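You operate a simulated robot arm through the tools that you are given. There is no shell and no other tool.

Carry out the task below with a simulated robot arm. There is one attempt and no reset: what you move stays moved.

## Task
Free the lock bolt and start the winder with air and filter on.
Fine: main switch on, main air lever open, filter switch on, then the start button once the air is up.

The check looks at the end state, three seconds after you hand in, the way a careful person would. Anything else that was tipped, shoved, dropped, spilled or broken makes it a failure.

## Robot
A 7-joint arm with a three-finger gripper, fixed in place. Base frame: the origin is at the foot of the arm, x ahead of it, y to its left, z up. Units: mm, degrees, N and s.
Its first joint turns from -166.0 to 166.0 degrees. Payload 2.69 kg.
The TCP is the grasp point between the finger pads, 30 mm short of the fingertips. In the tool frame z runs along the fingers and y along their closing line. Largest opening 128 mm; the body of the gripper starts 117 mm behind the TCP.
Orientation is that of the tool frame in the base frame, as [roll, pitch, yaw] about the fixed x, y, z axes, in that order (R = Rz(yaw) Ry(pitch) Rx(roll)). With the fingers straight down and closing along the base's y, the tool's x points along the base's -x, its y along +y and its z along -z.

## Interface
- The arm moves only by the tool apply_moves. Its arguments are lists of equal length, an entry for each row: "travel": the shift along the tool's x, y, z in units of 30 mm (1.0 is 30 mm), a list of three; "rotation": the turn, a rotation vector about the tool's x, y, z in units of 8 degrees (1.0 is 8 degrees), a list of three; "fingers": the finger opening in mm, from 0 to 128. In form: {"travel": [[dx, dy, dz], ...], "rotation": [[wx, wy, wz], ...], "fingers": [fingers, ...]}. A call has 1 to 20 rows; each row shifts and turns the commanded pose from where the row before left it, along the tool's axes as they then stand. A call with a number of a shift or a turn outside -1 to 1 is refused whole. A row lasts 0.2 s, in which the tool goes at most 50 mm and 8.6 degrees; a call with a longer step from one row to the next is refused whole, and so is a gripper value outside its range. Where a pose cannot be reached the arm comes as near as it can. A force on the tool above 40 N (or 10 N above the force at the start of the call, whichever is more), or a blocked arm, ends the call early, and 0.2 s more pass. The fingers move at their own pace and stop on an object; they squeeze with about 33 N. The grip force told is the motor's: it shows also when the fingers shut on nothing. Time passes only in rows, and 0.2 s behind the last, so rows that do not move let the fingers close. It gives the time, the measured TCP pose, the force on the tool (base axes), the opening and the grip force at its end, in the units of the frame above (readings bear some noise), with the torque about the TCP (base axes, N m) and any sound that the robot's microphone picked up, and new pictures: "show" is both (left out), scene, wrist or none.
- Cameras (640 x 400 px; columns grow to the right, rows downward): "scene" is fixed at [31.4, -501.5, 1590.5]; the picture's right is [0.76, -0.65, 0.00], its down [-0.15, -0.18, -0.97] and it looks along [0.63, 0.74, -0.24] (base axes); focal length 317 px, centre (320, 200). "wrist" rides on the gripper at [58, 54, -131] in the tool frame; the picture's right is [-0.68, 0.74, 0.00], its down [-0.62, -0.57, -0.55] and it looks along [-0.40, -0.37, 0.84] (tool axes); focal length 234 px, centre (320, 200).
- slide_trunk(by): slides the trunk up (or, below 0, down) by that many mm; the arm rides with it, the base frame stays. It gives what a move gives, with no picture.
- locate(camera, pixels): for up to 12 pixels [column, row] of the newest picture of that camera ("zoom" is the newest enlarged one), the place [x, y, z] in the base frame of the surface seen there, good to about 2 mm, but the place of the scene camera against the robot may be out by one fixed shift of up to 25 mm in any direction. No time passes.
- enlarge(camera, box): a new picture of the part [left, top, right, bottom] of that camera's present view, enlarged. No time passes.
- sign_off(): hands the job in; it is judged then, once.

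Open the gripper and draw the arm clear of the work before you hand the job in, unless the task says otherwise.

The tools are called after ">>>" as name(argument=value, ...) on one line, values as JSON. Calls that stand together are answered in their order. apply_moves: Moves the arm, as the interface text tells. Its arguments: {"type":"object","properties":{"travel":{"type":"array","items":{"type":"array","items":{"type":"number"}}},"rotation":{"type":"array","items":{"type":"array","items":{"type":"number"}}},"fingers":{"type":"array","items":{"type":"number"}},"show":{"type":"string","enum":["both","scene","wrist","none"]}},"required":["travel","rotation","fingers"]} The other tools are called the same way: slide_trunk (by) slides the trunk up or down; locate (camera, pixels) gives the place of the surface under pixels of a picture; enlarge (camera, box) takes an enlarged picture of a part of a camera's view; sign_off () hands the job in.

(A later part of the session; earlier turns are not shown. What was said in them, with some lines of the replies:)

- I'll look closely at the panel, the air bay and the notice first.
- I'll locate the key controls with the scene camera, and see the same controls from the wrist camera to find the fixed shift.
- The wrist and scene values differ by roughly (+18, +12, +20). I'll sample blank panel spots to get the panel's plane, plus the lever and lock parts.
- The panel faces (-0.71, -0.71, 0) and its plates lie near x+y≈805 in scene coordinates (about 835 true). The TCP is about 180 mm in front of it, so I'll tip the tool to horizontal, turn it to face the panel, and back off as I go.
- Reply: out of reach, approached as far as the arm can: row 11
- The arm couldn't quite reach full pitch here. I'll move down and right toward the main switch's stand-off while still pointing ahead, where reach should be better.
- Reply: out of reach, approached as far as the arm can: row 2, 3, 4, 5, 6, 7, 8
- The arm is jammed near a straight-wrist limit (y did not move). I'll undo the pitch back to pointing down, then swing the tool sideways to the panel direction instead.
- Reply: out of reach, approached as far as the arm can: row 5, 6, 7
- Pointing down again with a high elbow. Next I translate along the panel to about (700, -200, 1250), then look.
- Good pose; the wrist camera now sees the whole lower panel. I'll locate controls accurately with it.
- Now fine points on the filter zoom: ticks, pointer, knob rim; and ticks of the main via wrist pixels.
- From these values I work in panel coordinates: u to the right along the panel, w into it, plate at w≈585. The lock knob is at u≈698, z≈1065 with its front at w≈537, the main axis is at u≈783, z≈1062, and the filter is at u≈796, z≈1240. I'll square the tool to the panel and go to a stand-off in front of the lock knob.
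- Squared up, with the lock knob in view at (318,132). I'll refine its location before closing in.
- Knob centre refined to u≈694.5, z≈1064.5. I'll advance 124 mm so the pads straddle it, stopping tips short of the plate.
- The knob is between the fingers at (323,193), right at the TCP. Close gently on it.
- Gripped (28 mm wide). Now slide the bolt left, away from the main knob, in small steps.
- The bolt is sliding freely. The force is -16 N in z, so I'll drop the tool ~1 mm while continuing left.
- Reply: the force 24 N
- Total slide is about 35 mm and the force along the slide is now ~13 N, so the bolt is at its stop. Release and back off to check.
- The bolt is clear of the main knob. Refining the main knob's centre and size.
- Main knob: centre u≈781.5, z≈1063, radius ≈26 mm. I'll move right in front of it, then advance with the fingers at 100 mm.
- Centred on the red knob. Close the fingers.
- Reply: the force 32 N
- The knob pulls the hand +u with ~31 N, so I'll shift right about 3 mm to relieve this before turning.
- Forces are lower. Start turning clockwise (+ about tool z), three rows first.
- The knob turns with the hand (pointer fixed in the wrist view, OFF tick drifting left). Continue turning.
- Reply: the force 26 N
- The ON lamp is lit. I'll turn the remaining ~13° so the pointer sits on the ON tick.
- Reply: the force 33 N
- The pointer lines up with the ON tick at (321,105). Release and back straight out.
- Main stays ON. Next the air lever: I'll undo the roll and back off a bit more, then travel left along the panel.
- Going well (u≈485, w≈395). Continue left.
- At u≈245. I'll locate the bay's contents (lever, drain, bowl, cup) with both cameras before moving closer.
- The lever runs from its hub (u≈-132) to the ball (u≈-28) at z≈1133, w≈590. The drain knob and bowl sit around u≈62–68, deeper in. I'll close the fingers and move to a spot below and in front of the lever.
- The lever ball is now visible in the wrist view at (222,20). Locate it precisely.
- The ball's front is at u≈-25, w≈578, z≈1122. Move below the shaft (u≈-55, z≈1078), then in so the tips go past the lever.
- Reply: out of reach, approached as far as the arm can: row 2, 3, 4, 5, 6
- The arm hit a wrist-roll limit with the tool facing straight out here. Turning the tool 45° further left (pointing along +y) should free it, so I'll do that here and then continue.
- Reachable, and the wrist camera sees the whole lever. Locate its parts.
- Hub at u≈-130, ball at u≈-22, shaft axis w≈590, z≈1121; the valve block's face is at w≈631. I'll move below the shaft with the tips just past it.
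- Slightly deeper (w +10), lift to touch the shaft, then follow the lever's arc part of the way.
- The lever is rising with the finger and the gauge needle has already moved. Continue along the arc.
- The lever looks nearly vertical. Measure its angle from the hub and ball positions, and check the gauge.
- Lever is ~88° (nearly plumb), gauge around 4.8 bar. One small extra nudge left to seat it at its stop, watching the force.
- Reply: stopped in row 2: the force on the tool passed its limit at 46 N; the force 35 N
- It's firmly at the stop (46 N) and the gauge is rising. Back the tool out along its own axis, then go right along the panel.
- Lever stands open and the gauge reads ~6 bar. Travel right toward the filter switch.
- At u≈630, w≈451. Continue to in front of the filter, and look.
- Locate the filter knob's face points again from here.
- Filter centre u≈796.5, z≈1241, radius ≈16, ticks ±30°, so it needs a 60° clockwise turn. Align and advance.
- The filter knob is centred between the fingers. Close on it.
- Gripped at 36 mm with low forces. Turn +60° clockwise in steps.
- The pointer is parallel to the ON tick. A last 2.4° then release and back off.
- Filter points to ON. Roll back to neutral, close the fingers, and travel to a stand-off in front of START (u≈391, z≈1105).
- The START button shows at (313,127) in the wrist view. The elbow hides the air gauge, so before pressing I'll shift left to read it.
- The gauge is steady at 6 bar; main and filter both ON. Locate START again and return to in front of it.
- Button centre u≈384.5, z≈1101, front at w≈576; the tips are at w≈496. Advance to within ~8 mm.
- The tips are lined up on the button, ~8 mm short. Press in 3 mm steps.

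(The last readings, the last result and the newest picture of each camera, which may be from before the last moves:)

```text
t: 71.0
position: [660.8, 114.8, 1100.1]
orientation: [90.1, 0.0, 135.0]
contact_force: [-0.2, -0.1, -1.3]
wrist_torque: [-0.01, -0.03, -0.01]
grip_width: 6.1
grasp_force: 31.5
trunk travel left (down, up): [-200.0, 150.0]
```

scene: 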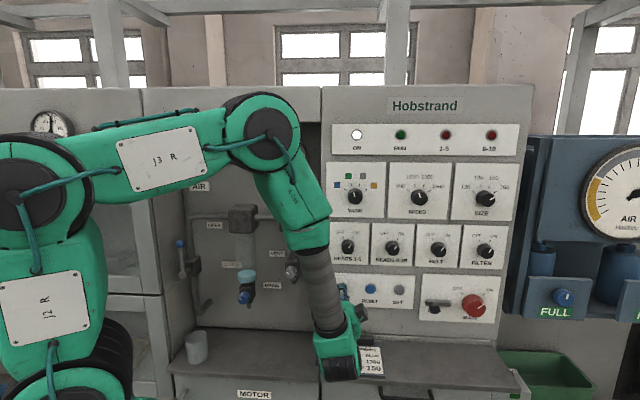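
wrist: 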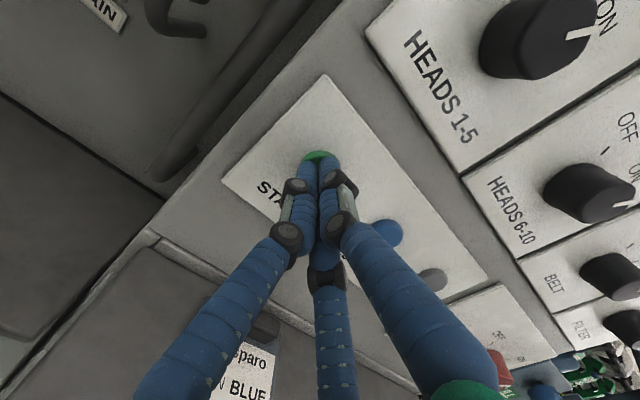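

No force yet, but the fingers were eased apart to 6 mm, so the button's dome seems to wedge between the tips. I'll retreat a little, lower the tool 6 mm so a fingertip meets the button's centre, and press again.

>>> apply_moves(travel=[[0, 0, -0.4], [0, -0.2, 0], [0, 0, 0.2], [0, 0, 0.1], [0, 0, 0.1], [0, 0, 0.1]], rotation=[[0, 0, 0], [0, 0, 0], [0, 0, 0], [0, 0, 0], [0, 0, 0], [0, 0, 0]], fingers=[0, 0, 0, 0, 0, 0])

```text
t: 72.3
position: [662.1, 116.8, 1094.3]
orientation: [90.1, -0.1, 135.0]
contact_force: [-1.0, -2.6, -0.1]
wrist_torque: [-0.02, -0.03, -0.04]
grip_width: 6.1
grasp_force: 31.5
trunk travel left (down, up): [-200.0, 150.0]
heard: click
```

scene: 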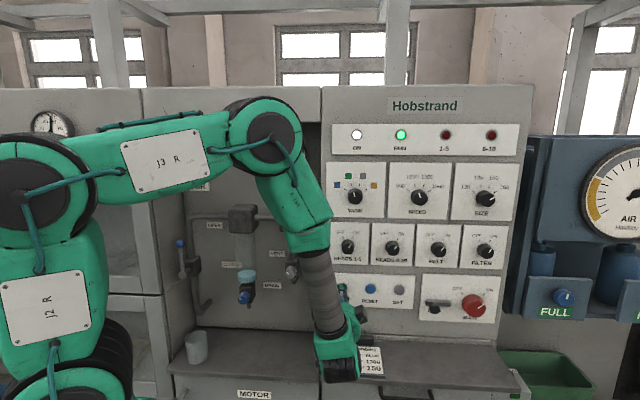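
wrist: 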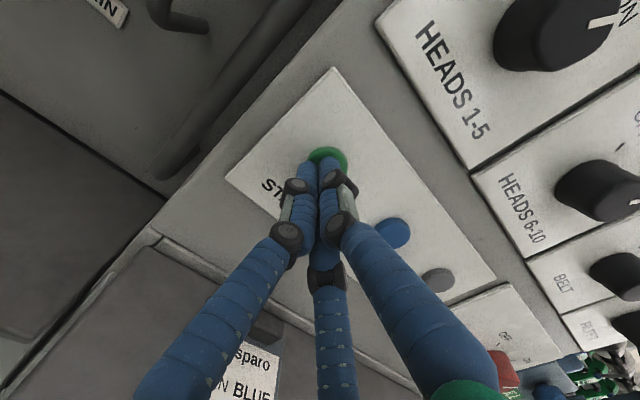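

A click was heard and the RUN lamp is lit green. Back straight out, well clear of the panel, and open the gripper.

>>> apply_moves(travel=[[0, 0, -0.5], [0, 0, -0.9], [0, 0, -0.9], [0, 0, -0.9], [0, 0, -0.9], [0, 0, -0.5], [0, 0, 0], [0, 0, 0]], rotation=[[0, 0, 0], [0, 0, 0], [0, 0, 0], [0, 0, 0], [0, 0, 0], [0, 0, 0], [0, 0, 0], [0, 0, 0]], fingers=[0, 0, 0, 40, 80, 100, 100, 100])

>>> enlarge(camera="scene", box=[320, 110, 530, 330])

```text
t: 74.2
position: [565.8, 19.5, 1094.7]
orientation: [90.1, 0.0, 135.0]
contact_force: [-0.5, 0.1, -0.4]
wrist_torque: [0.03, -0.01, 0.01]
grip_width: 100.2
grasp_force: 0.0
trunk travel left (down, up): [-200.0, 150.0]
```

scene: 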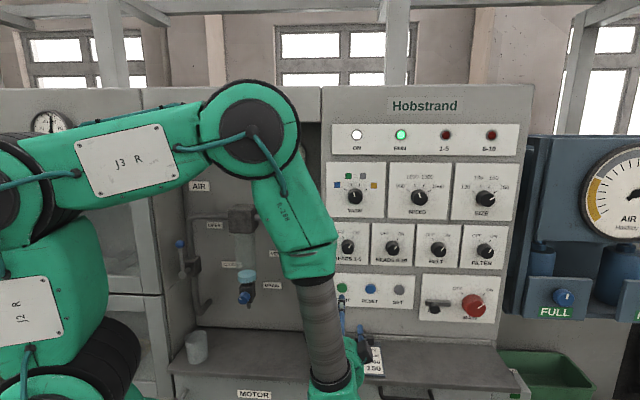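
wrist: 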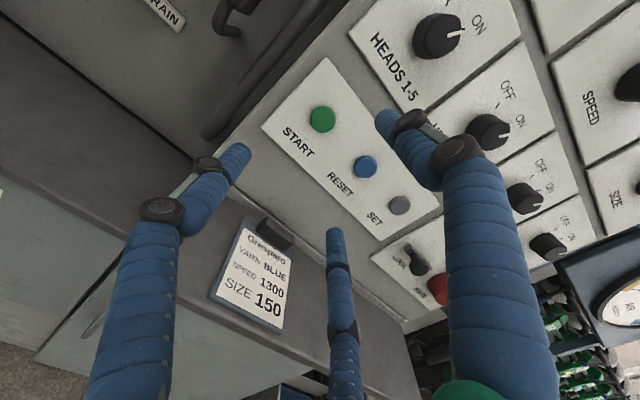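

```text
1.82 times, centred on (425, 220) of scene
```

zoom: 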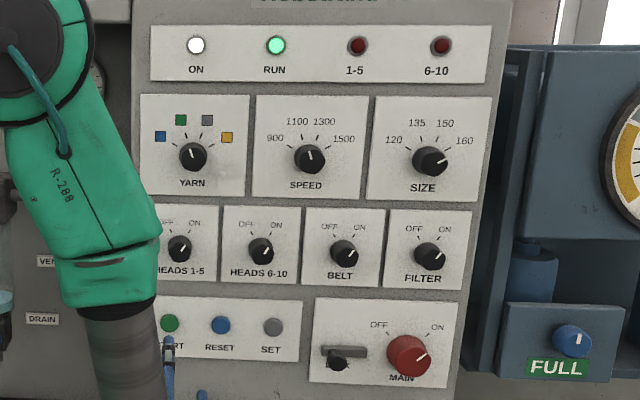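

RUN holds, with ON lit and no fault lamps. I'll draw the arm a bit further off and left, wait a moment, and confirm the gauge and lamps.

>>> apply_moves(travel=[[0.9, 0.4, 0], [0.9, 0.4, 0], [0.9, 0.4, 0], [0.9, 0.4, 0], [0, 0, 0], [0, 0, 0], [0, 0, 0], [0, 0, 0], [0, 0, 0], [0, 0, 0], [0, 0, 0], [0, 0, 0]], rotation=[[0, 0, 0], [0, 0, 0], [0, 0, 0], [0, 0, 0], [0, 0, 0], [0, 0, 0], [0, 0, 0], [0, 0, 0], [0, 0, 0], [0, 0, 0], [0, 0, 0], [0, 0, 0]], fingers=[100, 100, 100, 100, 100, 100, 100, 100, 100, 100, 100, 100])

>>> enlarge(camera="scene", box=[170, 110, 440, 320])

```text
t: 76.8
position: [488.6, 96.4, 1143.0]
orientation: [90.1, 0.0, 135.1]
contact_force: [0.4, -0.1, -0.5]
wrist_torque: [-0.01, 0.0, -0.01]
grip_width: 99.9
grasp_force: 0.1
trunk travel left (down, up): [-200.0, 150.0]
```

scene: 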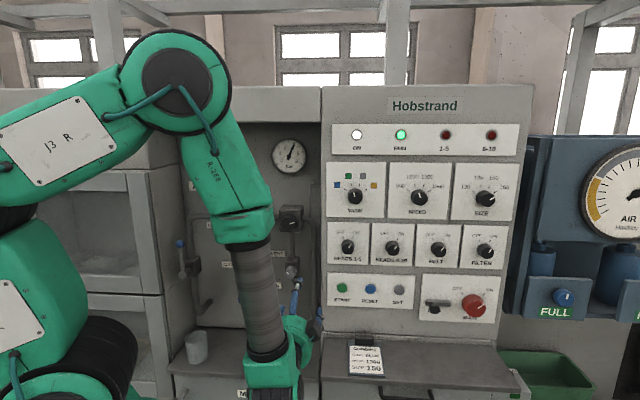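
wrist: 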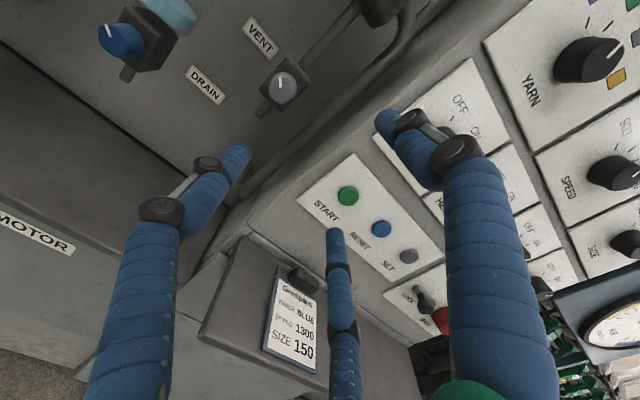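

```text
1.90 times, centred on (305, 215) of scene
```

zoom: 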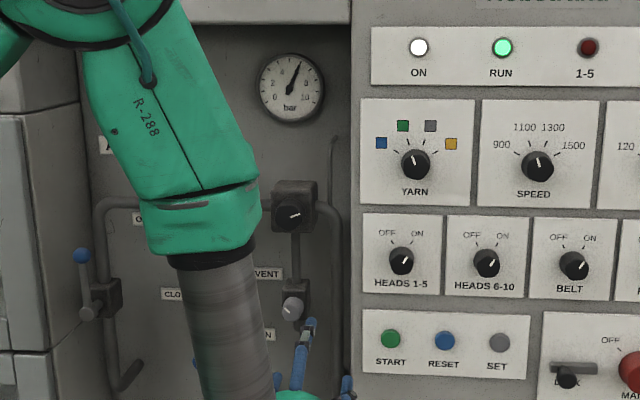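

The winder is running: ON and RUN are lit, the gauge is steady at 6 bar, the lever is open, the bolt is free, and main and filter are on. The gripper is open and the arm is clear, so I'm handing in.

>>> sign_off()

```text
The job is handed in.
```

The winder is running, and I've handed the job in.

- **Lock bolt:** slid about 35 mm to its stop, clear of the main switch.
- **Main switch:** turned to ON, and the ON lamp is lit.
- **Main air lever:** pushed up to its stop, fully open. The gauge held steady at about 6 bar before I pressed start.
- **Filter switch:** turned to ON.
- **Start button:** pressed, with an audible click. The first try slipped because the button wedged between the fingertips, so I moved slightly and pressed again. The RUN lamp stayed lit and neither red lamp came on.

I didn't change any other controls, and saw nothing knocked or moved. The gripper is open and the arm is clear of the panel.

The job card lists yarn BLUE, speed 1300 and size 150. I left those dials as I found them because you didn't ask for them to be changed. The size dial is at about 160, and the yarn dial doesn't appear to be on blue.
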